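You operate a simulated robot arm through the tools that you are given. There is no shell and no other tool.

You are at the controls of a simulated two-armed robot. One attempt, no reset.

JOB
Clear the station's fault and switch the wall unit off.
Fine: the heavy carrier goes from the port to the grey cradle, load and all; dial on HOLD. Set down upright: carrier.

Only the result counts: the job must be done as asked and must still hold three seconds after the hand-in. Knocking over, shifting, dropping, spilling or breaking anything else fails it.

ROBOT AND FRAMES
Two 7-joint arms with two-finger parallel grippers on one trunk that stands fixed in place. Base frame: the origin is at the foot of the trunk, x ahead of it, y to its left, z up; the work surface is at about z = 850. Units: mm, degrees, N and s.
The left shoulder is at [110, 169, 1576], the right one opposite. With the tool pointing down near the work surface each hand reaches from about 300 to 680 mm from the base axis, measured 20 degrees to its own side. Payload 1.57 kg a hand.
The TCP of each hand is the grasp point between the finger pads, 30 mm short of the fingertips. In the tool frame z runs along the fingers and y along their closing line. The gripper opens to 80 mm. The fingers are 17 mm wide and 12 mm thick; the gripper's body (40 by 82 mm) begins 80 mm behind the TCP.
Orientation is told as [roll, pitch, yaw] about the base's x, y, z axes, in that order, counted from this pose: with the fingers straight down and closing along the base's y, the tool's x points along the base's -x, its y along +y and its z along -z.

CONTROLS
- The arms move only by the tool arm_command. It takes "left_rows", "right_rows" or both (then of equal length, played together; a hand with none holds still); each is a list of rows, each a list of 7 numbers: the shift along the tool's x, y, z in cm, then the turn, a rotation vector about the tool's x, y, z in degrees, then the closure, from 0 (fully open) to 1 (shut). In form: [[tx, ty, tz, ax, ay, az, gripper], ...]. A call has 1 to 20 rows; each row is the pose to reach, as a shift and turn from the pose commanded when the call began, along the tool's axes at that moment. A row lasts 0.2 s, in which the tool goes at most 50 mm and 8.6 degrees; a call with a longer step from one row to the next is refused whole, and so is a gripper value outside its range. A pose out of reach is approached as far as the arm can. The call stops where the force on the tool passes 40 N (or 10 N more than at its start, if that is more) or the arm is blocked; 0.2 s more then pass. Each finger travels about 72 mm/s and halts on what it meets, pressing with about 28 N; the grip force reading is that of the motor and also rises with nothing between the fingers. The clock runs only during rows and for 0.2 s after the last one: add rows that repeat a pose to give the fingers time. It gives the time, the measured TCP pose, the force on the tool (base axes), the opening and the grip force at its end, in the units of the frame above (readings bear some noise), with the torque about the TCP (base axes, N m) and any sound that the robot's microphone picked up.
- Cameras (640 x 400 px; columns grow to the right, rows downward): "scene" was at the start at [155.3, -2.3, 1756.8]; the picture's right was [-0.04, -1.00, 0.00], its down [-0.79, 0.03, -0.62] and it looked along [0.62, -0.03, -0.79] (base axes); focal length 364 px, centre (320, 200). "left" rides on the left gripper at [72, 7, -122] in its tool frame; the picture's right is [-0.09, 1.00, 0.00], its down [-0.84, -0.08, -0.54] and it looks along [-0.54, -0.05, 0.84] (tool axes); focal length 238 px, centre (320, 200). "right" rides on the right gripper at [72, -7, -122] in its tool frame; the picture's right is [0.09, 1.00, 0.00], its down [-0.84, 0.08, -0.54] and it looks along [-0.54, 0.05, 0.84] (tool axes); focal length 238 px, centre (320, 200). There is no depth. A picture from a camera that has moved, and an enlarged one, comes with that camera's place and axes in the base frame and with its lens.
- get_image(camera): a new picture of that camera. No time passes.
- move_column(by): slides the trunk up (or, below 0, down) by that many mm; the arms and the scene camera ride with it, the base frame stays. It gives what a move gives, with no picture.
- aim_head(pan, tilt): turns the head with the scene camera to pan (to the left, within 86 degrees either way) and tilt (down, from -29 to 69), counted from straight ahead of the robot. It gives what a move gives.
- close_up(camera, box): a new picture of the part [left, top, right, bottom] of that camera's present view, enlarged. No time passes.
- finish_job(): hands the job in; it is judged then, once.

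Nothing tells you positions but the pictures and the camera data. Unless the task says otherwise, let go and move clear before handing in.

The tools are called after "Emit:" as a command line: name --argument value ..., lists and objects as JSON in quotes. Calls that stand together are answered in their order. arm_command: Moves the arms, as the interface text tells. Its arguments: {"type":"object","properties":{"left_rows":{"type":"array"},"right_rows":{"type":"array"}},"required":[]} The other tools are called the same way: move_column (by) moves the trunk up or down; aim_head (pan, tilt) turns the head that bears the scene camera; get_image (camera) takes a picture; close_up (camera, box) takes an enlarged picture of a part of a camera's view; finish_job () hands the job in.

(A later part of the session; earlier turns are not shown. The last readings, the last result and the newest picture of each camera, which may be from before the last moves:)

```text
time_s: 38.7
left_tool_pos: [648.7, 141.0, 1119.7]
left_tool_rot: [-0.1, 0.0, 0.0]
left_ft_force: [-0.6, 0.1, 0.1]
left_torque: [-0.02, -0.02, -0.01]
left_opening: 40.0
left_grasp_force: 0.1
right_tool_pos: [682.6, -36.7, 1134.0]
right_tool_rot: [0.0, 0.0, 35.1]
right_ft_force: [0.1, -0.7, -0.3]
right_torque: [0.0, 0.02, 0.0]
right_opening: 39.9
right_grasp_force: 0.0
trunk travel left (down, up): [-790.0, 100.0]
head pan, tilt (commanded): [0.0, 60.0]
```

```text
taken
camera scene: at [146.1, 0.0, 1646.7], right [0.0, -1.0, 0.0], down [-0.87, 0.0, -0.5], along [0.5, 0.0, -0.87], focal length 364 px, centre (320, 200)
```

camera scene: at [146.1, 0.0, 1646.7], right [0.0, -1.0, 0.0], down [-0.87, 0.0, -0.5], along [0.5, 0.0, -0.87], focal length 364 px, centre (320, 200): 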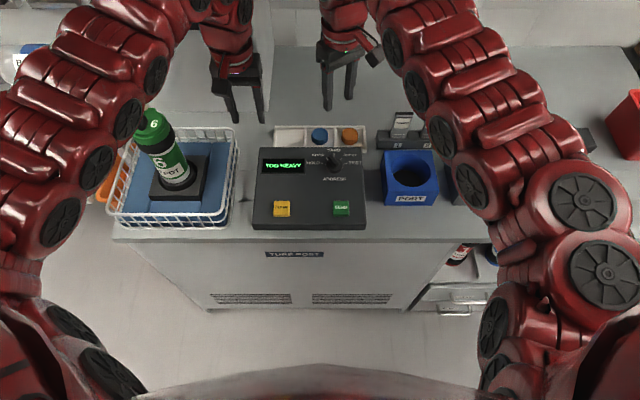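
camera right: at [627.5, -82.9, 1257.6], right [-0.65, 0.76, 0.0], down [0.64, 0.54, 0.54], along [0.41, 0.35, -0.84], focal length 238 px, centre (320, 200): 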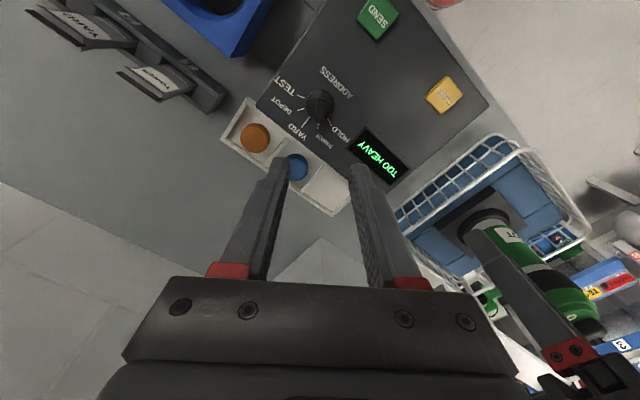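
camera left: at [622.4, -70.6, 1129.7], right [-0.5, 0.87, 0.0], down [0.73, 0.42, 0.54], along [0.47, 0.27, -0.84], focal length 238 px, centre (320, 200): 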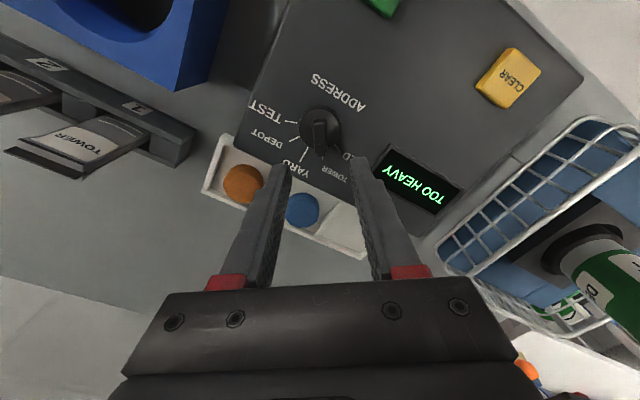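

The right hand is centred above the dial. I'll lower the trunk 50 mm more for reach margin; both hands stay well above everything.

Emit:
move_column --by -50

Emit:
arm_command --right_rows '[[0, 0, 2, 0, 0, 0, 0.5], [0, 0, 4.5, 0, 0, 0, 0.5], [0, 0, 7, 0, 0, 0, 0.5], [0, 0, 9, 0, 0, 0, 0.5], [0, 0, 9, 0, 0, 0, 0.5]]'

Emit:
close_up --camera "right" --box '[250, 80, 390, 190]'

Emit:
close_up --camera "scene" --box '[270, 80, 410, 190]'

```text
time_s: 39.6
left_tool_pos: [648.2, 143.1, 1071.2]
left_tool_rot: [-0.1, 0.0, 0.0]
left_ft_force: [-0.3, -0.9, -1.0]
left_torque: [0.0, 0.01, -0.02]
left_opening: 39.9
left_grasp_force: 0.1
right_tool_pos: [683.3, -37.6, 1084.5]
right_tool_rot: [0.0, 0.0, 35.0]
right_ft_force: [-1.0, 0.3, -0.7]
right_torque: [0.0, -0.02, 0.03]
right_opening: 40.2
right_grasp_force: 0.0
trunk travel left (down, up): [-740.0, 150.0]
head pan, tilt (commanded): [0.0, 60.0]
```

```text
time_s: 40.8
left_tool_pos: [648.4, 141.2, 1070.5]
left_tool_rot: [0.0, 0.0, 0.1]
left_ft_force: [0.1, -0.4, 0.3]
left_torque: [0.0, -0.03, -0.01]
left_opening: 39.9
left_grasp_force: 0.0
right_tool_pos: [683.3, -36.2, 991.3]
right_tool_rot: [0.0, -0.1, 35.1]
right_ft_force: [-0.5, -0.2, 0.3]
right_torque: [-0.01, 0.0, 0.04]
right_opening: 40.0
right_grasp_force: 0.0
trunk travel left (down, up): [-740.0, 150.0]
head pan, tilt (commanded): [0.0, 60.0]
```

```text
3.64 times, centred on (320, 135) of right
camera zoom: at [628.1, -81.8, 1115.5], right [-0.65, 0.76, 0.0], down [0.64, 0.54, 0.54], along [0.41, 0.35, -0.84], focal length 867 px, centre (320, 436)
```

zoom: 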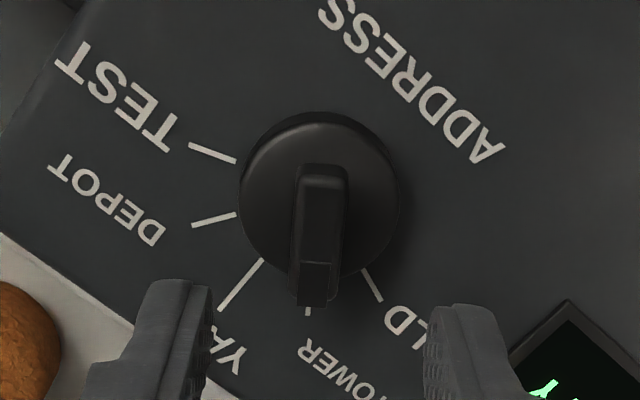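

```text
3.64 times, centred on (340, 135) of scene
camera zoom: at [146.3, 0.9, 1596.6], right [0.0, -1.0, 0.0], down [-0.87, 0.0, -0.5], along [0.5, 0.0, -0.87], focal length 1325 px, centre (247, 436)
```

zoom: 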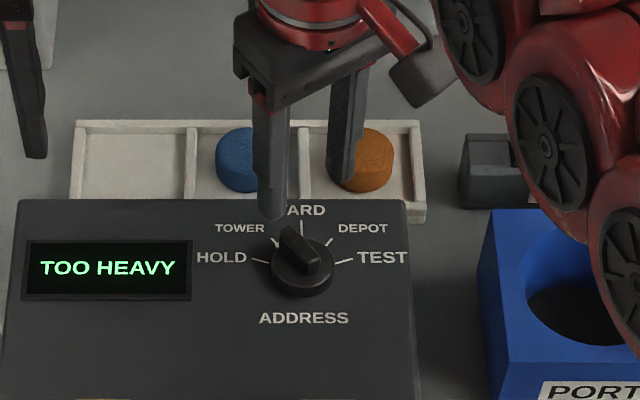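

The bar lines up with the tool. I'll correct by 1–2 mm and descend until the tips are just above the dial's base disc.

Emit:
arm_command --right_rows '[[0.15, -0.08, 1.5, 0, 0, 0, 0.5], [0.15, -0.08, 3, 0, 0, 0, 0.5], [0.15, -0.08, 4.5, 0, 0, 0, 0.5], [0.15, -0.08, 5.7, 0, 0, 0, 0.5], [0.15, -0.08, 5.7, 0, 0, 0, 0.5]]'

Emit:
close_up --camera "right" --box '[250, 80, 390, 190]'

Emit:
close_up --camera "scene" --box '[300, 110, 370, 170]'

```text
time_s: 42.0
left_tool_pos: [648.7, 141.7, 1070.5]
left_tool_rot: [0.0, 0.0, 0.0]
left_ft_force: [0.4, -0.3, 0.4]
left_torque: [-0.02, 0.0, -0.01]
left_opening: 39.7
left_grasp_force: 0.1
right_tool_pos: [682.0, -37.9, 937.1]
right_tool_rot: [0.0, 0.0, 35.0]
right_ft_force: [-0.1, 0.0, 0.0]
right_torque: [-0.03, 0.0, 0.0]
right_opening: 39.9
right_grasp_force: 0.0
trunk travel left (down, up): [-740.0, 150.0]
head pan, tilt (commanded): [0.0, 60.0]
```

```text
3.64 times, centred on (320, 135) of right
camera zoom: at [626.9, -83.2, 1059.8], right [-0.65, 0.76, 0.0], down [0.64, 0.54, 0.54], along [0.41, 0.35, -0.84], focal length 867 px, centre (320, 436)
```

zoom: 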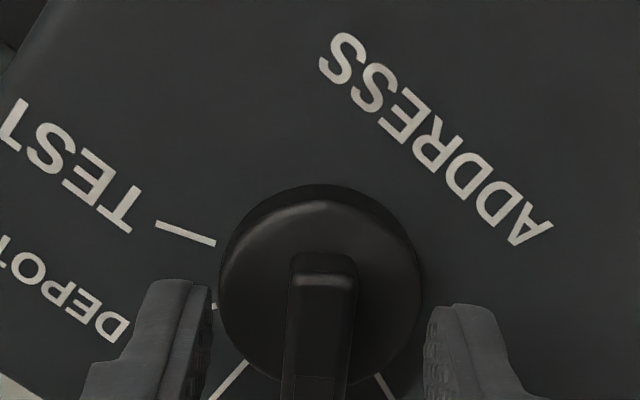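

```text
6.67 times, centred on (335, 140) of scene
camera zoom: at [146.5, 0.8, 1596.6], right [0.0, -1.0, 0.0], down [-0.87, 0.0, -0.5], along [0.5, 0.0, -0.87], focal length 2430 px, centre (220, 600)
```

zoom: 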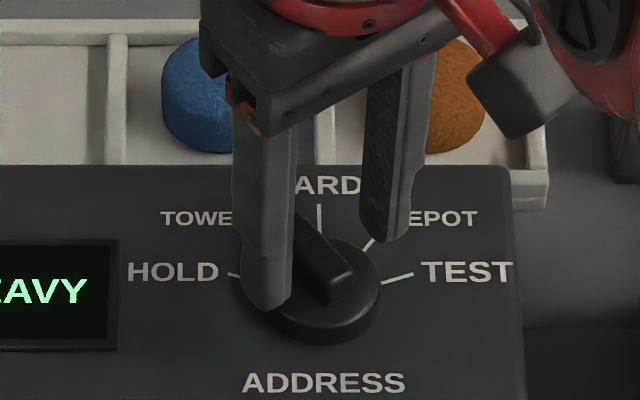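

The tips are at about z 907, centred. I'll narrow the opening to about 20 mm above the disc, then lower a little more around the bar.

Emit:
arm_command --right_rows '[[0, 0, 0, 0, 0, 0, 0.65], [0, 0, 0, 0, 0, 0, 0.75], [0, 0, 0, 0, 0, 0, 0.75]]'

Emit:
close_up --camera "right" --box '[250, 80, 390, 190]'

Emit:
close_up --camera "scene" --box '[310, 130, 360, 170]'

```text
time_s: 42.8
left_tool_pos: [648.3, 142.2, 1070.3]
left_tool_rot: [0.0, 0.0, 0.0]
left_ft_force: [0.4, 0.3, -0.3]
left_torque: [0.02, -0.02, -0.03]
left_opening: 40.0
left_grasp_force: 0.1
right_tool_pos: [682.6, -38.6, 938.0]
right_tool_rot: [0.1, 0.0, 35.0]
right_ft_force: [0.2, 0.5, 0.9]
right_torque: [-0.02, 0.03, 0.01]
right_opening: 19.8
right_grasp_force: 0.0
trunk travel left (down, up): [-740.0, 150.0]
head pan, tilt (commanded): [0.0, 60.0]
```

```text
3.64 times, centred on (320, 135) of right
camera zoom: at [627.1, -83.1, 1059.9], right [-0.65, 0.76, 0.0], down [0.64, 0.54, 0.54], along [0.41, 0.35, -0.84], focal length 867 px, centre (320, 436)
```

zoom: 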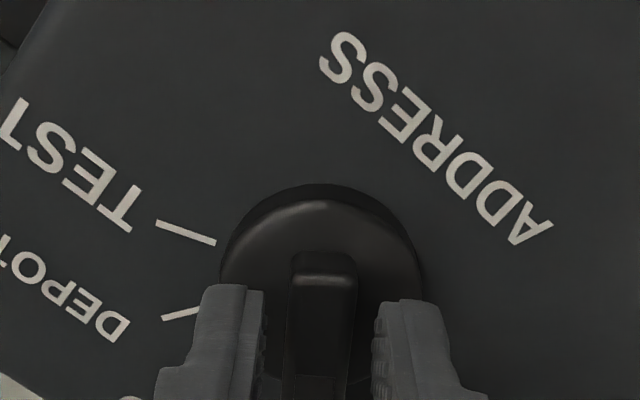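

```text
10.00 times, centred on (335, 150) of scene
camera zoom: at [146.6, 0.9, 1596.6], right [0.0, -1.0, 0.0], down [-0.87, 0.0, -0.5], along [0.5, 0.0, -0.87], focal length 3644 px, centre (170, 700)
```

zoom: 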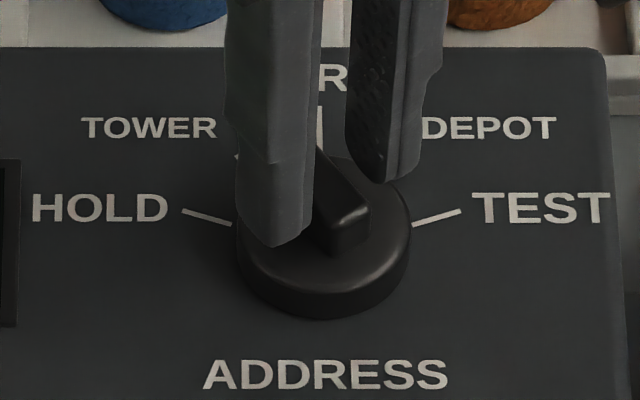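

The fingers straddle the bar. I'll lower gently by up to 6 mm.

Emit:
arm_command --right_rows '[[0, 0, 0.2, 0, 0, 0, 0.75], [0, 0, 0.4, 0, 0, 0, 0.75], [0, 0, 0.6, 0, 0, 0, 0.75]]'

Emit:
close_up --camera "scene" --box '[310, 130, 360, 170]'

```text
time_s: 43.6
left_tool_pos: [648.7, 141.9, 1070.5]
left_tool_rot: [0.0, 0.0, 0.0]
left_ft_force: [-0.4, 0.3, -0.6]
left_torque: [-0.04, 0.01, -0.01]
left_opening: 40.0
left_grasp_force: 0.0
right_tool_pos: [683.7, -37.8, 930.7]
right_tool_rot: [0.0, 0.0, 35.0]
right_ft_force: [0.4, -0.7, 0.2]
right_torque: [-0.02, 0.02, 0.01]
right_opening: 20.0
right_grasp_force: 0.0
trunk travel left (down, up): [-740.0, 150.0]
head pan, tilt (commanded): [0.0, 60.0]
```

```text
10.00 times, centred on (335, 150) of scene
camera zoom: at [146.6, 0.8, 1596.6], right [0.0, -1.0, 0.0], down [-0.87, 0.0, -0.5], along [0.5, 0.0, -0.87], focal length 3644 px, centre (170, 700)
```

zoom: 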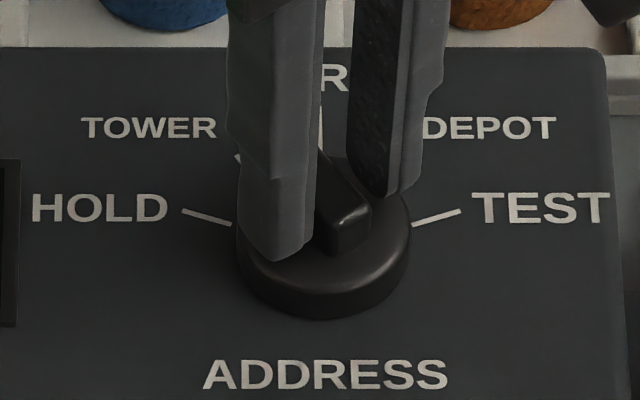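

No contact yet and there's still a small gap to the disc. I'll lower 3 mm more, then close on the bar.

Emit:
arm_command --right_rows '[[0, 0, 0.15, 0, 0, 0, 0.75], [0, 0, 0.3, 0, 0, 0, 0.75]]'

Emit:
arm_command --right_rows '[[0, 0, 0, 0, 0, 0, 0.85], [0, 0, 0, 0, 0, 0, 1], [0, 0, 0, 0, 0, 0, 1]]'

Emit:
close_up --camera "scene" --box '[310, 130, 360, 170]'

Emit:
close_up --camera "right" --box '[250, 80, 390, 190]'

```text
time_s: 44.2
left_tool_pos: [648.5, 141.1, 1070.3]
left_tool_rot: [-0.1, 0.0, 0.0]
left_ft_force: [-0.1, -0.3, 0.0]
left_torque: [0.02, -0.01, -0.04]
left_opening: 39.9
left_grasp_force: 0.1
right_tool_pos: [683.6, -38.2, 928.4]
right_tool_rot: [0.0, 0.0, 34.9]
right_ft_force: [-0.3, 0.4, -0.2]
right_torque: [0.01, 0.02, 0.01]
right_opening: 19.8
right_grasp_force: 0.0
trunk travel left (down, up): [-740.0, 150.0]
head pan, tilt (commanded): [0.0, 60.0]
```

```text
time_s: 45.0
left_tool_pos: [648.6, 142.7, 1069.9]
left_tool_rot: [0.1, 0.1, 0.0]
left_ft_force: [-0.7, -0.8, 0.3]
left_torque: [0.03, -0.03, 0.04]
left_opening: 40.2
left_grasp_force: 0.0
right_tool_pos: [682.3, -37.2, 927.6]
right_tool_rot: [0.1, 0.0, 34.9]
right_ft_force: [-2.7, 3.2, -0.8]
right_torque: [0.02, 0.12, -0.01]
right_opening: 13.0
right_grasp_force: 29.9
trunk travel left (down, up): [-740.0, 150.0]
head pan, tilt (commanded): [0.0, 60.0]
```

```text
10.00 times, centred on (335, 150) of scene
camera zoom: at [146.2, 1.4, 1596.6], right [0.0, -1.0, 0.0], down [-0.87, 0.0, -0.5], along [0.5, 0.0, -0.87], focal length 3644 px, centre (170, 700)
```

zoom: 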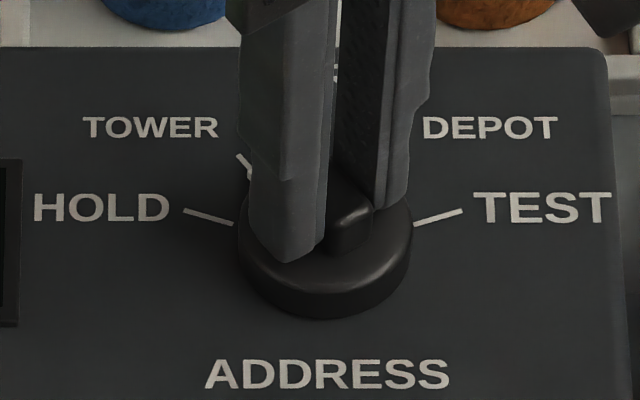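

```text
3.64 times, centred on (320, 135) of right
camera zoom: at [627.2, -83.1, 1051.1], right [-0.65, 0.76, 0.0], down [0.64, 0.54, 0.54], along [0.41, 0.35, -0.84], focal length 867 px, centre (320, 436)
```

zoom: 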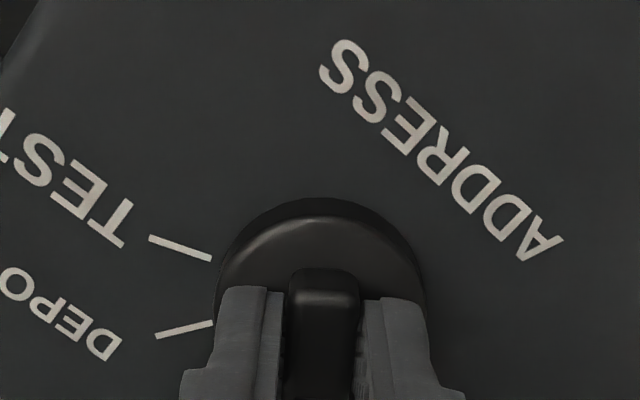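

The bar is gripped at 13 mm. I'll turn +35° counter-clockwise from TOWER to HOLD in small steps.

Emit:
arm_command --right_rows '[[0, 0.05, 0, 0, 0, -5, 1], [0, 0.05, 0, 0, 0, -10, 1], [0, 0.05, 0, 0, 0, -15, 1], [0, 0.05, 0, 0, 0, -20, 1], [0, 0.05, 0, 0, 0, -25, 1], [0, 0.05, 0, 0, 0, -30, 1], [0, 0.05, 0, 0, 0, -35, 1], [0, 0.05, 0, 0, 0, -35, 1]]'

Emit:
close_up --camera "scene" --box '[300, 120, 370, 175]'

Emit:
close_up --camera "right" --box '[220, 60, 420, 200]'

```text
time_s: 46.8
left_tool_pos: [649.7, 141.8, 1070.3]
left_tool_rot: [0.0, 0.0, 0.0]
left_ft_force: [-0.2, 0.3, 0.0]
left_torque: [-0.02, -0.02, -0.04]
left_opening: 40.0
left_grasp_force: 0.1
right_tool_pos: [683.0, -37.3, 928.0]
right_tool_rot: [0.0, 0.0, 70.2]
right_ft_force: [4.3, 1.0, -1.3]
right_torque: [-0.41, -0.02, -0.02]
right_opening: 13.0
right_grasp_force: 30.2
trunk travel left (down, up): [-740.0, 150.0]
head pan, tilt (commanded): [0.0, 60.0]
```

```text
7.27 times, centred on (335, 148) of scene
camera zoom: at [147.7, 1.3, 1596.5], right [0.0, -1.0, 0.0], down [-0.87, 0.0, -0.5], along [0.5, 0.0, -0.87], focal length 2650 px, centre (211, 582)
```

zoom: 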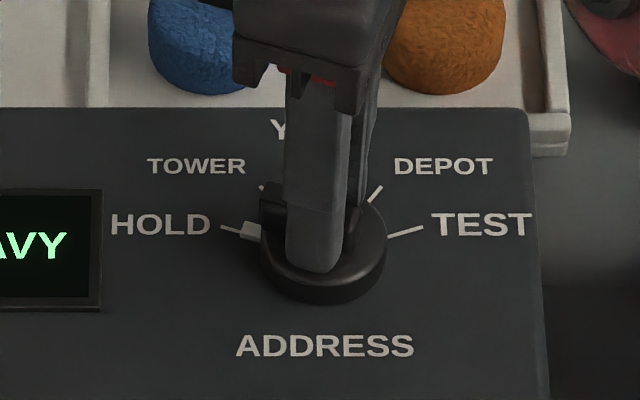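

```text
2.86 times, centred on (320, 130) of right
camera zoom: at [663.9, -106.3, 1051.1], right [-0.97, 0.25, 0.0], down [0.21, 0.81, 0.54], along [0.14, 0.52, -0.84], focal length 681 px, centre (320, 400)
```

zoom: 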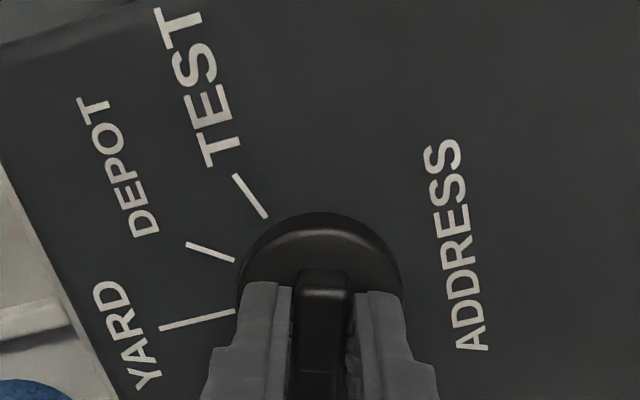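

The white pointer now sits at the HOLD tick. I'll open the fingers and lift straight off.

Emit:
arm_command --right_rows '[[0, 0, 0, 0, 0, 0, 0.85], [0, 0, 0, 0, 0, 0, 0.72], [0, 0, 0, 0, 0, 0, 0.72], [0, 0, -1, 0, 0, 0, 0.72], [0, 0, -3, 0, 0, 0, 0.72], [0, 0, -6, 0, 0, 0, 0.72], [0, 0, -10, 0, 0, 0, 0.72]]'

Emit:
close_up --camera "scene" --box '[300, 120, 370, 175]'

Emit:
close_up --camera "right" --box '[220, 60, 420, 200]'

```text
time_s: 48.4
left_tool_pos: [648.2, 141.9, 1070.8]
left_tool_rot: [0.1, 0.0, 0.0]
left_ft_force: [-0.8, -0.2, 0.2]
left_torque: [0.0, -0.03, 0.03]
left_opening: 40.0
left_grasp_force: 0.1
right_tool_pos: [682.3, -38.4, 1030.2]
right_tool_rot: [-0.1, 0.0, 69.9]
right_ft_force: [-0.2, 0.3, -0.6]
right_torque: [-0.03, 0.02, -0.01]
right_opening: 22.5
right_grasp_force: 0.0
trunk travel left (down, up): [-740.0, 150.0]
head pan, tilt (commanded): [0.0, 60.0]
```

```text
7.27 times, centred on (335, 148) of scene
camera zoom: at [145.8, 0.7, 1596.7], right [0.0, -1.0, 0.0], down [-0.87, 0.0, -0.5], along [0.5, 0.0, -0.87], focal length 2650 px, centre (211, 582)
```

zoom: 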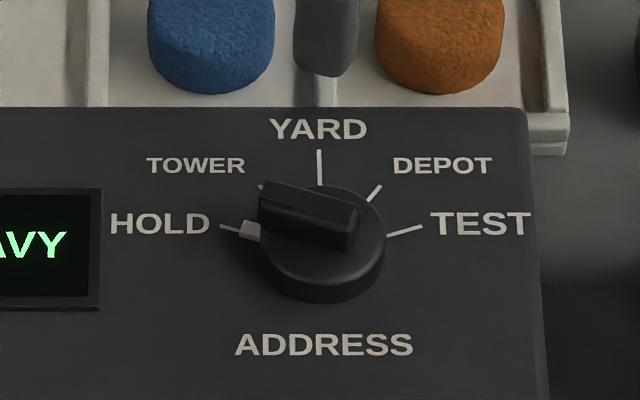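

```text
2.86 times, centred on (320, 130) of right
camera zoom: at [663.2, -108.0, 1152.4], right [-0.97, 0.25, 0.0], down [0.21, 0.81, 0.54], along [0.14, 0.52, -0.84], focal length 681 px, centre (320, 400)
```

zoom: 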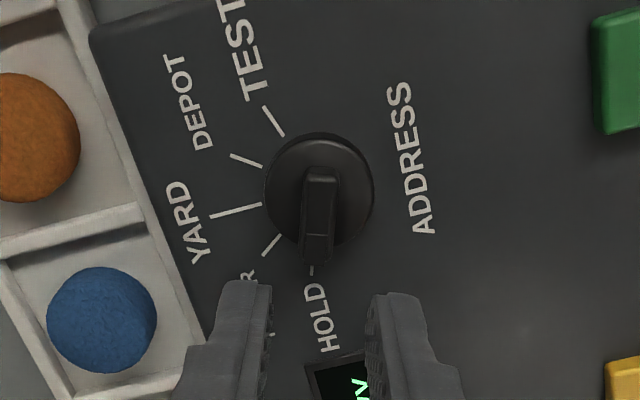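

The dial is on HOLD. I'll move the right hand away to its own side and straighten its yaw, then raise the trunk back up for the left hand's work.

Emit:
arm_command --right_rows '[[0, 0, -3, 0, 0, 0, 0.5], [0, 0, -6, 0, 0, 7, 0.5], [2, 0, -7, 0, 0, 14, 0.5], [4, -0.5, -7, 0, 0, 21, 0.5], [6, -1, -7, 0, 0, 28, 0.5], [8, -1.5, -7, 0, 0, 35, 0.5], [10, -2, -7, 0, 0, 42, 0.5], [12, -2.3, -7, 0, 0, 49, 0.5], [14, -2.6, -7, 0, 0, 56, 0.5], [16, -3, -7, 0, 0, 63, 0.5], [16.15, -3, -7, 0, 0, 70, 0.5], [16.15, -3, -7, 0, 0, 70, 0.5]]'

Emit:
move_column --by 150

Emit:
get_image --camera "scene"

Emit:
get_image --camera "left"

```text
time_s: 51.0
left_tool_pos: [649.1, 141.7, 1070.1]
left_tool_rot: [-0.1, 0.0, 0.0]
left_ft_force: [0.0, -0.8, 0.8]
left_torque: [0.01, 0.03, 0.0]
left_opening: 40.0
left_grasp_force: 0.1
right_tool_pos: [654.2, -199.7, 1097.7]
right_tool_rot: [0.0, 0.1, -0.1]
right_ft_force: [-0.8, -0.4, -0.4]
right_torque: [0.0, 0.01, 0.0]
right_opening: 39.8
right_grasp_force: 0.1
trunk travel left (down, up): [-740.0, 150.0]
head pan, tilt (commanded): [0.0, 60.0]
```

```text
time_s: 52.8
left_tool_pos: [649.7, 141.2, 1220.3]
left_tool_rot: [0.0, -0.1, 0.0]
left_ft_force: [0.6, -0.1, -0.1]
left_torque: [0.01, 0.02, 0.01]
left_opening: 40.1
left_grasp_force: 0.0
right_tool_pos: [654.4, -199.8, 1248.2]
right_tool_rot: [0.0, 0.1, 0.0]
right_ft_force: [-0.2, 0.7, -1.8]
right_torque: [0.01, -0.02, 0.01]
right_opening: 39.9
right_grasp_force: 0.1
trunk travel left (down, up): [-890.0, 0.0]
head pan, tilt (commanded): [0.0, 60.0]
```

```text
taken
camera scene: at [146.8, 0.8, 1746.5], right [0.0, -1.0, 0.0], down [-0.87, 0.0, -0.5], along [0.5, 0.0, -0.87], focal length 364 px, centre (320, 200)
```

scene: 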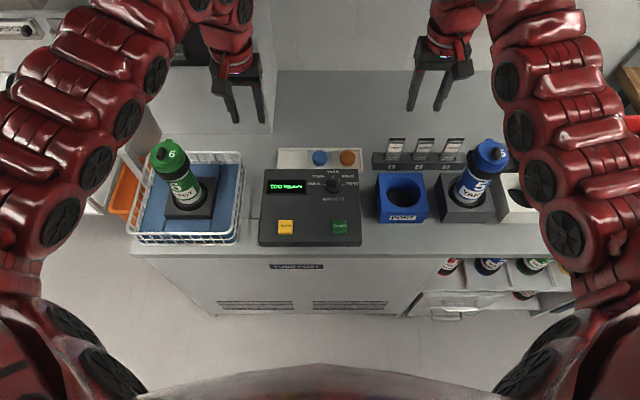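

```text
taken
camera left: at [576.7, 149.0, 1340.5], right [0.09, 1.0, 0.0], down [0.84, -0.08, 0.54], along [0.54, -0.05, -0.84], focal length 238 px, centre (320, 200)
```

left: 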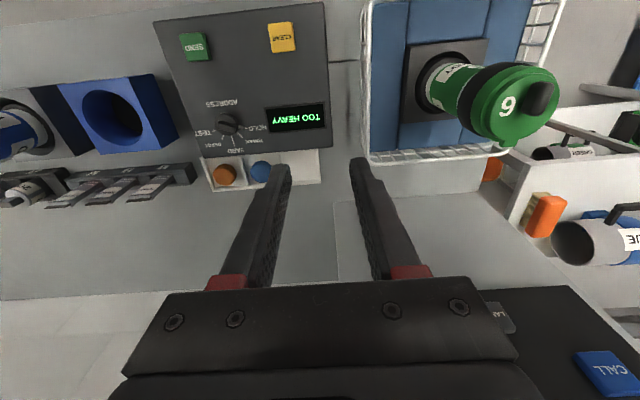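

CLEAR is at about (562, 89, 893). I'll bring the left hand down over it with the fingers closed.

Emit:
arm_command --left_rows '[[0, 0, 4, 0, 0, 0, 0.7], [0, 0, 8, 0, 0, 0, 0.9], [0, -1, 12, 0, 0, 0, 1], [2, -2.5, 15.5, 0, 0, 0, 1], [4.5, -3.8, 17.5, 0, 0, 0, 1], [7, -4.8, 19.5, 0, 0, 0, 1], [8.75, -5.2, 21, 0, 0, 0, 1], [8.75, -5.2, 21, 0, 0, 0, 1]]'

Emit:
get_image --camera "left"

Emit:
get_image --camera "scene"

```text
time_s: 54.6
left_tool_pos: [568.6, 86.6, 1000.8]
left_tool_rot: [0.0, 0.1, 0.0]
left_ft_force: [0.0, -0.4, -0.6]
left_torque: [0.01, 0.01, 0.0]
left_opening: 0.2
left_grasp_force: 21.2
left hand out of reach, approached as far as the arm can: row 6, 7, 8
right_tool_pos: [654.3, -200.3, 1248.8]
right_tool_rot: [0.0, 0.1, -0.1]
right_ft_force: [0.5, 0.5, -0.3]
right_torque: [-0.02, 0.03, 0.01]
right_opening: 40.3
right_grasp_force: 0.1
trunk travel left (down, up): [-890.0, 0.0]
head pan, tilt (commanded): [0.0, 60.0]
```

```text
taken
camera left: at [496.9, 94.3, 1122.3], right [0.09, 1.0, 0.0], down [0.84, -0.08, 0.54], along [0.54, -0.05, -0.84], focal length 238 px, centre (320, 200)
```

left: 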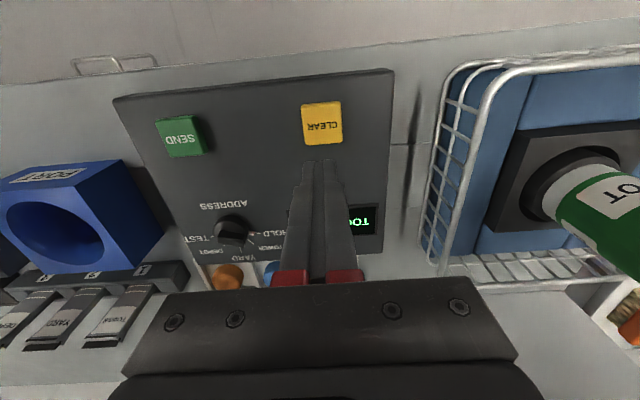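

```text
taken
camera scene: at [146.3, 0.5, 1746.6], right [0.0, -1.0, 0.0], down [-0.87, 0.0, -0.5], along [0.5, 0.0, -0.87], focal length 364 px, centre (320, 200)
```

scene: 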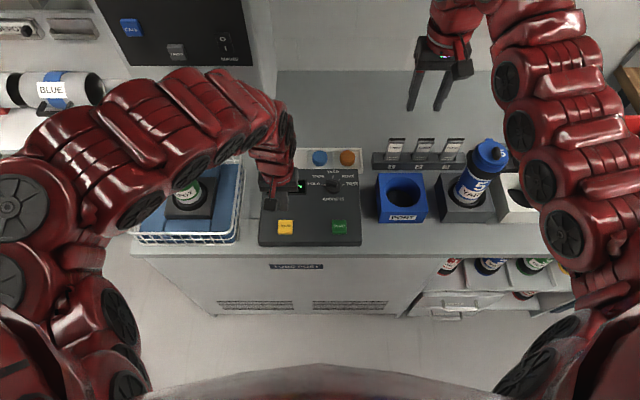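

At this close-in point the left elbow folds out over carrier 6, which makes me wary of descending further. I'll retract the left hand to its starting pose and use the right hand for CLEAR instead.

Emit:
arm_command --left_rows '[[-2, 1, -2.5, 0, 0, 0, 1], [-4.3, 2.5, -5, 0, 0, 0, 1], [-6.5, 4, -8.5, 0, 0, 0, 1], [-8.1, 5.5, -12, 0, 0, 0, 1], [-8.3, 6.5, -16, 0, 0, 0, 1], [-8.6, 8, -20, 0, 0, 0, 1], [-9, 11, -23, 0, 0, 0, 1], [-9.4, 14, -26, 0, 0, 0, 1], [-9.7, 16.2, -27.7, 0, 0, 0, 1]]'

Emit:
get_image --camera "scene"

Emit:
get_image --camera "left"

```text
time_s: 56.6
left_tool_pos: [666.8, 250.4, 1276.4]
left_tool_rot: [0.1, 0.0, 0.2]
left_ft_force: [-0.8, 0.0, -0.3]
left_torque: [0.01, -0.01, 0.03]
left_opening: 0.0
left_grasp_force: 21.1
right_tool_pos: [655.3, -199.7, 1247.2]
right_tool_rot: [0.1, 0.0, 0.0]
right_ft_force: [0.1, -0.3, 0.0]
right_torque: [0.01, 0.02, 0.02]
right_opening: 40.1
right_grasp_force: 0.1
trunk travel left (down, up): [-890.0, 0.0]
head pan, tilt (commanded): [0.0, 60.0]
```

```text
taken
camera scene: at [146.5, 1.3, 1746.6], right [0.0, -1.0, 0.0], down [-0.87, 0.0, -0.5], along [0.5, 0.0, -0.87], focal length 364 px, centre (320, 200)
```

scene: 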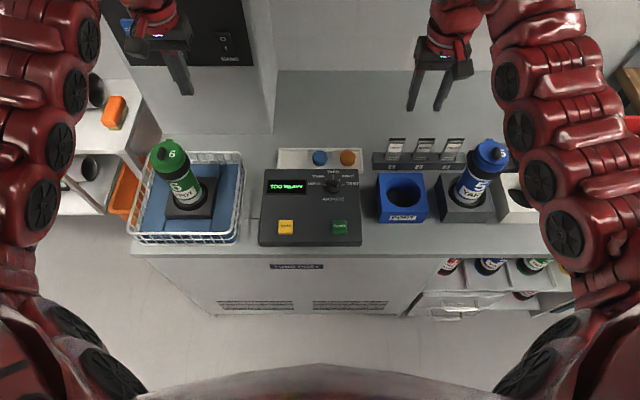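

```text
taken
camera left: at [595.2, 257.3, 1397.1], right [0.09, 1.0, 0.0], down [0.84, -0.08, 0.54], along [0.54, -0.05, -0.84], focal length 238 px, centre (320, 200)
```

left: 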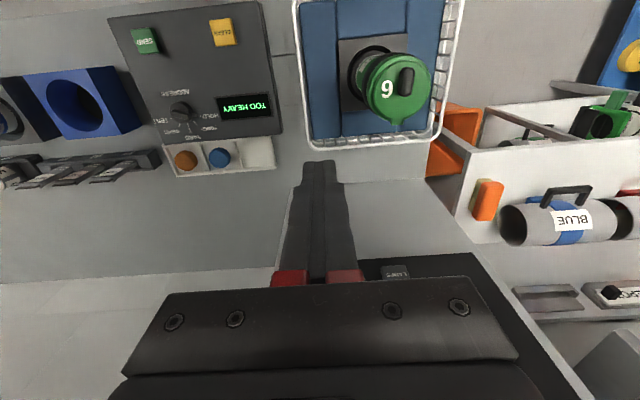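

Now the right hand goes over to CLEAR with the fingers closed, stopping about 85 mm above it.

Emit:
arm_command --right_rows '[[0, 3, 3, 0, 0, 0, 0.7], [0, 7, 6, 0, 0, 0, 0.9], [0, 11, 9, 0, 0, 0, 1], [0.5, 15, 11.5, 0, 0, 0, 1], [1.5, 19, 14, 0, 0, 0, 1], [3.5, 22.5, 16.5, 0, 0, 0, 1], [6, 25.5, 19, 0, 0, 0, 1], [8, 27.5, 21.5, 0, 0, 0, 1], [9.3, 28.9, 24, 0, 0, 0, 1], [9.3, 28.9, 24, 0, 0, 0, 1]]'

Emit:
get_image --camera "right"

Emit:
get_image --camera "scene"

```text
time_s: 58.8
left_tool_pos: [668.7, 248.3, 1277.2]
left_tool_rot: [-0.1, 0.0, 0.0]
left_ft_force: [-0.5, 0.9, -0.1]
left_torque: [0.01, -0.02, 0.01]
left_opening: 0.3
left_grasp_force: 21.8
right_tool_pos: [561.5, 89.9, 1007.5]
right_tool_rot: [0.0, 0.0, 0.0]
right_ft_force: [-0.4, 0.5, -0.2]
right_torque: [-0.01, -0.01, 0.01]
right_opening: 0.0
right_grasp_force: 21.4
trunk travel left (down, up): [-890.0, 0.0]
head pan, tilt (commanded): [0.0, 60.0]
```

```text
taken
camera right: at [488.6, 82.8, 1129.7], right [-0.09, 1.0, 0.0], down [0.84, 0.08, 0.54], along [0.54, 0.05, -0.84], focal length 238 px, centre (320, 200)
```

right: 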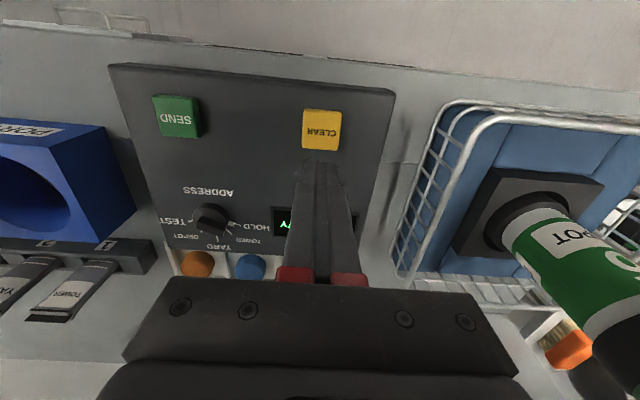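

```text
taken
camera scene: at [146.5, 0.6, 1746.6], right [0.0, -1.0, 0.0], down [-0.87, 0.0, -0.5], along [0.5, 0.0, -0.87], focal length 364 px, centre (320, 200)
```

scene: 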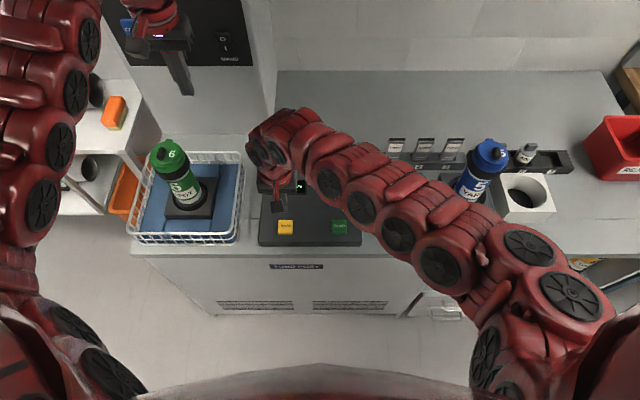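

The hand is right above CLEAR. I'll descend to about 15 mm above it and check.

Emit:
arm_command --right_rows '[[0.2, 0, 2, 0, 0, 0, 1], [0.2, 0, 4, 0, 0, 0, 1], [0.2, 0, 5.5, 0, 0, 0, 1], [0.2, 0, 6.5, 0, 0, 0, 1], [0.2, 0, 6.5, 0, 0, 0, 1]]'

Emit:
close_up --camera "right" --box '[240, 80, 400, 200]'

Emit:
close_up --camera "scene" --box '[250, 170, 370, 250]'

```text
time_s: 60.0
left_tool_pos: [668.6, 249.2, 1276.0]
left_tool_rot: [0.1, 0.0, 0.1]
left_ft_force: [-0.7, 0.3, 0.1]
left_torque: [0.04, 0.01, -0.01]
left_opening: 0.1
left_grasp_force: 21.0
right_tool_pos: [559.4, 88.9, 941.2]
right_tool_rot: [0.0, 0.0, 0.0]
right_ft_force: [-0.3, -0.1, 0.5]
right_torque: [-0.01, -0.01, 0.03]
right_opening: 0.0
right_grasp_force: 21.0
trunk travel left (down, up): [-890.0, 0.0]
head pan, tilt (commanded): [0.0, 60.0]
```

```text
3.33 times, centred on (320, 140) of right
camera zoom: at [487.5, 83.2, 1065.3], right [-0.09, 1.0, 0.0], down [0.84, 0.08, 0.54], along [0.54, 0.05, -0.84], focal length 794 px, centre (320, 400)
```

zoom: 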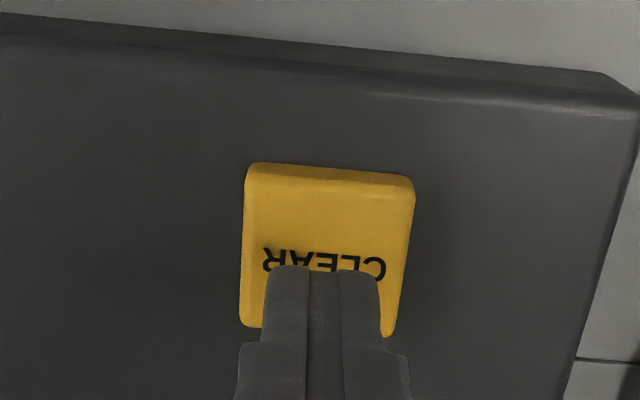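

```text
5.00 times, centred on (310, 210) of scene
camera zoom: at [146.6, 0.7, 1746.6], right [0.0, -1.0, 0.0], down [-0.87, 0.0, -0.5], along [0.5, 0.0, -0.87], focal length 1822 px, centre (370, 150)
```

zoom: 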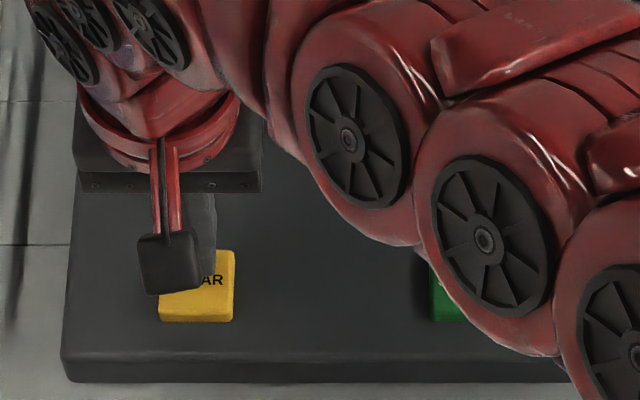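

The fingertips are centred over CLEAR. Pressing down slowly now.

Emit:
arm_command --right_rows '[[0, 0, 0.4, 0, 0, 0, 1], [0, 0, 0.8, 0, 0, 0, 1], [0, 0, 1.1, 0, 0, 0, 1], [0, 0, 1.4, 0, 0, 0, 1], [0, 0, 1.7, 0, 0, 0, 1], [0, 0, 2.0, 0, 0, 0, 1]]'

Emit:
close_up --camera "right" --box '[240, 80, 400, 200]'

Emit:
get_image --camera "left"

```text
time_s: 61.4
left_tool_pos: [666.9, 248.7, 1277.9]
left_tool_rot: [0.0, 0.0, 0.0]
left_ft_force: [0.5, 0.6, 0.3]
left_torque: [0.0, 0.03, -0.01]
left_opening: 0.3
left_grasp_force: 21.5
right_tool_pos: [559.4, 91.1, 922.5]
right_tool_rot: [0.0, 0.0, 0.0]
right_ft_force: [0.1, 0.2, 1.6]
right_torque: [0.0, 0.02, 0.0]
right_opening: 0.0
right_grasp_force: 21.2
trunk travel left (down, up): [-890.0, 0.0]
head pan, tilt (commanded): [0.0, 60.0]
heard: click
```

```text
3.33 times, centred on (320, 140) of right
camera zoom: at [486.6, 83.9, 1045.9], right [-0.09, 1.0, 0.0], down [0.84, 0.08, 0.54], along [0.54, 0.05, -0.84], focal length 794 px, centre (320, 400)
```

zoom: 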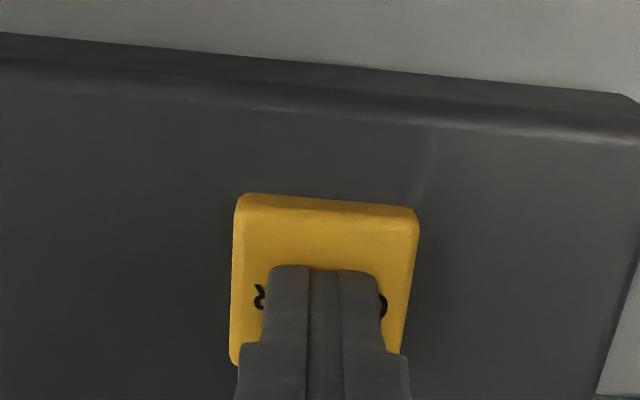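

```text
taken
camera left: at [595.0, 256.5, 1397.0], right [0.09, 1.0, 0.0], down [0.84, -0.08, 0.54], along [0.54, -0.05, -0.84], focal length 238 px, centre (320, 200)
```

left: 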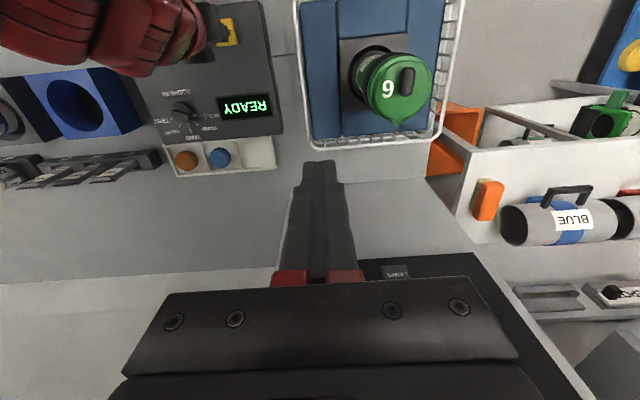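

A click sounded and the display now shows READY, so the fault is cleared. I'll lift off and take the right hand back to its own side.

Emit:
arm_command --right_rows '[[0, 0, -2, 0, 0, 0, 1], [0, 0, -5, 0, 0, 0, 1], [0, 0, -8.5, 0, 0, 0, 1], [-1.5, -1.5, -11, 0, 0, 0, 1], [-3.5, -3.5, -13.5, 0, 0, 0, 1], [-6, -6.5, -16, 0, 0, 0, 1], [-8, -10, -18.5, 0, 0, 0, 1], [-9, -14, -21, 0, 0, 0, 1], [-9.5, -18, -23.5, 0, 0, 0, 1], [-9.5, -22, -26, 0, 0, 0, 1], [-9.5, -26, -29, 0, 0, 0, 1], [-9.5, -29, -32, 0, 0, 0, 1]]'

Emit:
get_image --camera "scene"

```text
time_s: 64.0
left_tool_pos: [666.6, 248.6, 1277.7]
left_tool_rot: [0.1, 0.1, 0.1]
left_ft_force: [0.0, 0.2, 0.9]
left_torque: [0.02, 0.0, -0.02]
left_opening: 0.0
left_grasp_force: 21.4
right_tool_pos: [652.2, -202.5, 1246.1]
right_tool_rot: [0.0, 0.0, 0.2]
right_ft_force: [-1.4, 0.7, 0.3]
right_torque: [0.01, -0.04, 0.0]
right_opening: 0.1
right_grasp_force: 21.3
trunk travel left (down, up): [-890.0, 0.0]
head pan, tilt (commanded): [0.0, 60.0]
```

```text
taken
camera scene: at [145.6, -0.6, 1746.7], right [0.0, -1.0, 0.0], down [-0.87, 0.0, -0.5], along [0.5, 0.0, -0.87], focal length 364 px, centre (320, 200)
```

scene: 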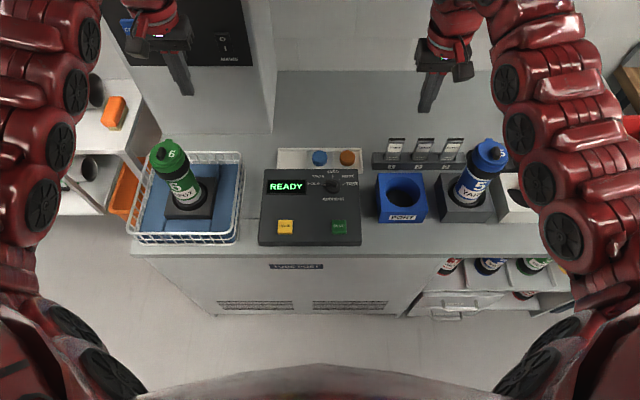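

The panel shows READY. Triangulating again with the wider baseline puts the MAINS rocker at about (890, 224, 1193), with the O half on top and protruding. I'll lower the trunk slightly for arm geometry and look at the panel.

Emit:
move_column --by -60

Emit:
aim_head --pan 12 --tilt 35

Emit:
get_image --camera "scene"

Emit:
get_image --camera "right"

```text
time_s: 65.0
left_tool_pos: [667.2, 248.5, 1216.6]
left_tool_rot: [-0.1, 0.1, 0.1]
left_ft_force: [0.5, -0.8, -0.1]
left_torque: [0.02, -0.03, -0.01]
left_opening: 0.0
left_grasp_force: 20.8
right_tool_pos: [653.0, -200.2, 1184.7]
right_tool_rot: [-0.1, 0.1, 0.0]
right_ft_force: [-0.4, -0.2, -0.1]
right_torque: [0.02, 0.01, 0.03]
right_opening: 0.2
right_grasp_force: 21.2
trunk travel left (down, up): [-830.0, 60.0]
head pan, tilt (commanded): [0.0, 60.0]
```

```text
time_s: 65.9
left_tool_pos: [667.0, 249.3, 1215.8]
left_tool_rot: [0.0, 0.0, 0.0]
left_ft_force: [0.3, -0.2, 0.6]
left_torque: [-0.01, 0.03, 0.02]
left_opening: 0.0
left_grasp_force: 21.3
right_tool_pos: [654.6, -200.6, 1183.5]
right_tool_rot: [0.1, 0.1, 0.0]
right_ft_force: [-0.1, 0.8, -0.2]
right_torque: [0.04, -0.02, 0.05]
right_opening: 0.1
right_grasp_force: 21.3
trunk travel left (down, up): [-830.0, 60.0]
head pan, tilt (commanded): [12.0, 35.0]
```

```text
taken
camera scene: at [166.3, 19.1, 1720.8], right [0.21, -0.98, 0.0], down [-0.56, -0.12, -0.82], along [0.8, 0.17, -0.57], focal length 364 px, centre (320, 200)
```

scene: 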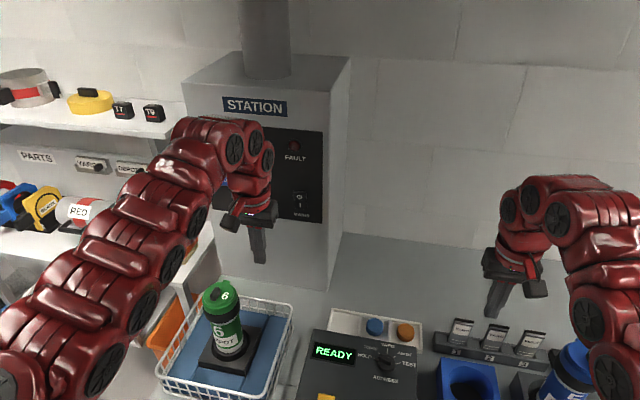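

```text
taken
camera right: at [581.4, -206.9, 1307.3], right [-0.09, 1.0, 0.0], down [0.84, 0.08, 0.54], along [0.54, 0.05, -0.84], focal length 238 px, centre (320, 200)
```

right: 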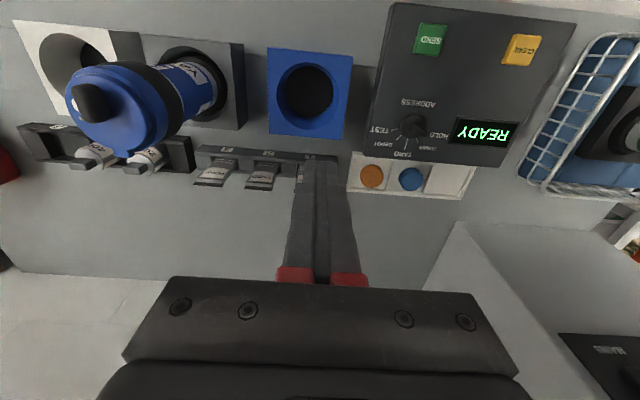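

The FAULT lamp is out. I'll zoom in on the MAINS rocker.

Emit:
close_up --camera "scene" --box '[265, 125, 335, 230]'

Emit:
close_up --camera "scene" --box '[280, 180, 325, 225]'

```text
3.81 times, centred on (300, 178) of scene
camera zoom: at [166.3, 19.1, 1720.8], right [0.21, -0.98, 0.0], down [-0.56, -0.12, -0.82], along [0.8, 0.17, -0.57], focal length 1388 px, centre (396, 286)
```

zoom: 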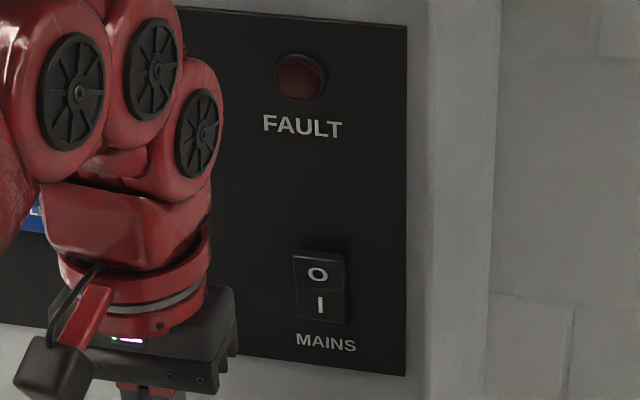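

```text
8.89 times, centred on (302, 202) of scene
camera zoom: at [166.3, 19.1, 1720.8], right [0.21, -0.98, 0.0], down [-0.56, -0.12, -0.82], along [0.8, 0.17, -0.57], focal length 3239 px, centre (476, 178)
```

zoom: 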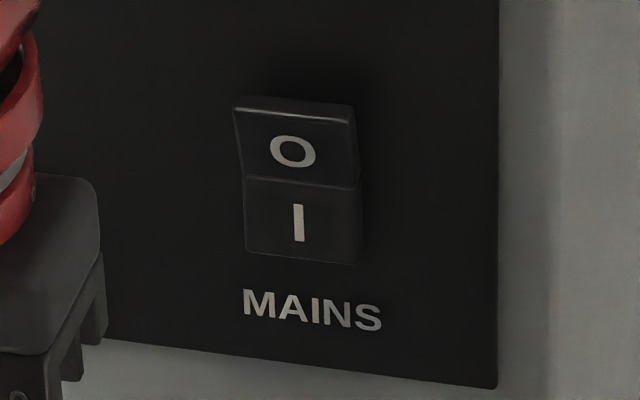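

The O half is the upper one and is proud; the pivot is at about (888, 223, 1194). I'll pitch the left tool forward 25° and bring the closed fingertips in front of O, stopping about 35 mm short.

Emit:
arm_command --left_rows '[[-2.5, -0.4, -0.3, 0, -4, 0, 1], [-5, -0.9, -0.7, 0, -8, 0, 1], [-7.7, -1.3, -1.0, 0, -12.5, 0, 1], [-10.5, -1.8, -1.4, 0, -17, 0, 1], [-13.2, -2.2, -1.7, 0, -21, 0, 1], [-15.8, -2.6, -2.0, 0, -25, 0, 1], [-15.8, -2.6, -2.0, 0, -25, 0, 1]]'

Emit:
get_image --camera "left"

Emit:
get_image --camera "scene"

```text
time_s: 67.5
left_tool_pos: [823.1, 222.8, 1236.1]
left_tool_rot: [-0.1, -25.0, 0.0]
left_ft_force: [-0.8, 1.1, -0.6]
left_torque: [0.0, 0.01, -0.01]
left_opening: 0.1
left_grasp_force: 21.2
right_tool_pos: [653.9, -201.7, 1183.6]
right_tool_rot: [0.0, 0.0, -0.1]
right_ft_force: [-0.2, 0.0, -0.3]
right_torque: [-0.02, 0.01, 0.03]
right_opening: 0.1
right_grasp_force: 21.3
trunk travel left (down, up): [-830.0, 60.0]
head pan, tilt (commanded): [12.0, 35.0]
```

```text
taken
camera left: at [706.3, 231.0, 1314.6], right [0.08, 1.0, 0.04], down [0.53, -0.08, 0.84], along [0.84, -0.05, -0.53], focal length 238 px, centre (320, 200)
```

left: 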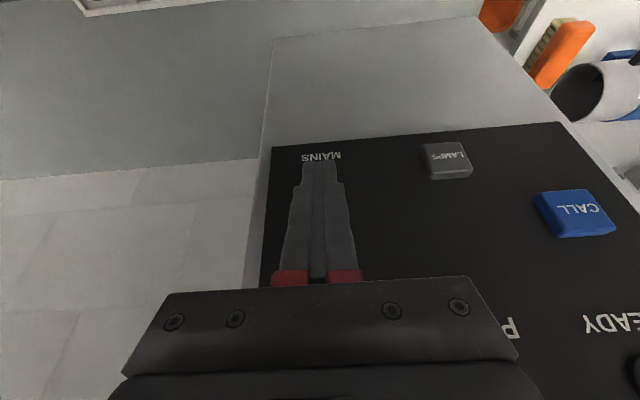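

```text
taken
camera scene: at [165.8, 19.7, 1720.9], right [0.21, -0.98, 0.0], down [-0.56, -0.12, -0.82], along [0.8, 0.17, -0.57], focal length 364 px, centre (320, 200)
```

scene: 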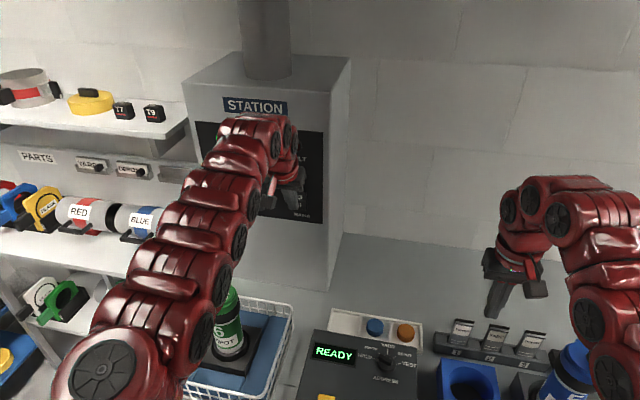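

The calibration agrees well: the rocker spans z 1167–1228 at y ≈ 223, and the tip is level with the O half. I'll advance 30 mm straight at it.

Emit:
arm_command --left_rows '[[-0.91, 0, 0.42, 0, 0, 0, 1], [-1.81, 0, 0.85, 0, 0, 0, 1], [-2.72, 0, 1.27, 0, 0, 0, 1]]'

Emit:
get_image --camera "left"

Emit:
close_up --camera "scene" --box '[250, 110, 340, 230]'

```text
time_s: 68.3
left_tool_pos: [822.1, 223.5, 1235.1]
left_tool_rot: [-0.1, -25.1, -0.1]
left_ft_force: [0.6, -1.5, 0.3]
left_torque: [0.01, -0.01, 0.02]
left_opening: 0.2
left_grasp_force: 21.8
left hand out of reach, approached as far as the arm can: row 1, 2, 3
right_tool_pos: [652.8, -201.5, 1184.1]
right_tool_rot: [-0.1, 0.0, 0.0]
right_ft_force: [0.3, 0.2, -0.5]
right_torque: [-0.01, 0.0, -0.01]
right_opening: 0.0
right_grasp_force: 21.3
trunk travel left (down, up): [-830.0, 60.0]
head pan, tilt (commanded): [12.0, 35.0]
```

```text
taken
camera left: at [706.5, 230.6, 1314.6], right [0.08, 1.0, 0.04], down [0.53, -0.08, 0.84], along [0.84, -0.05, -0.53], focal length 238 px, centre (320, 200)
```

left: 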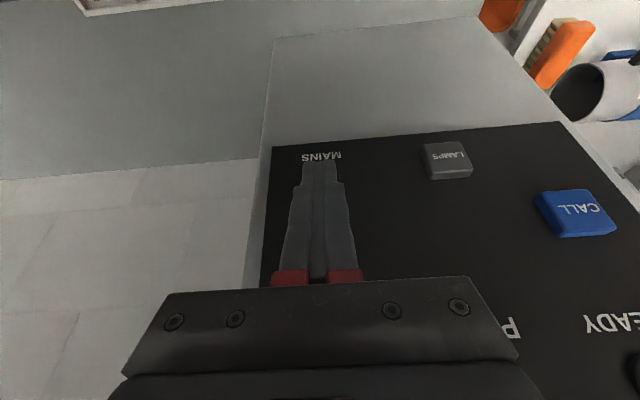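

```text
3.33 times, centred on (295, 170) of scene
camera zoom: at [166.2, 18.9, 1720.9], right [0.21, -0.98, 0.0], down [-0.56, -0.12, -0.82], along [0.8, 0.17, -0.57], focal length 1215 px, centre (403, 300)
```

zoom: 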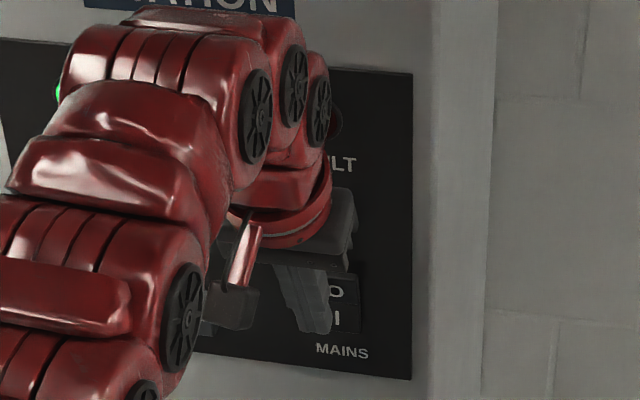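

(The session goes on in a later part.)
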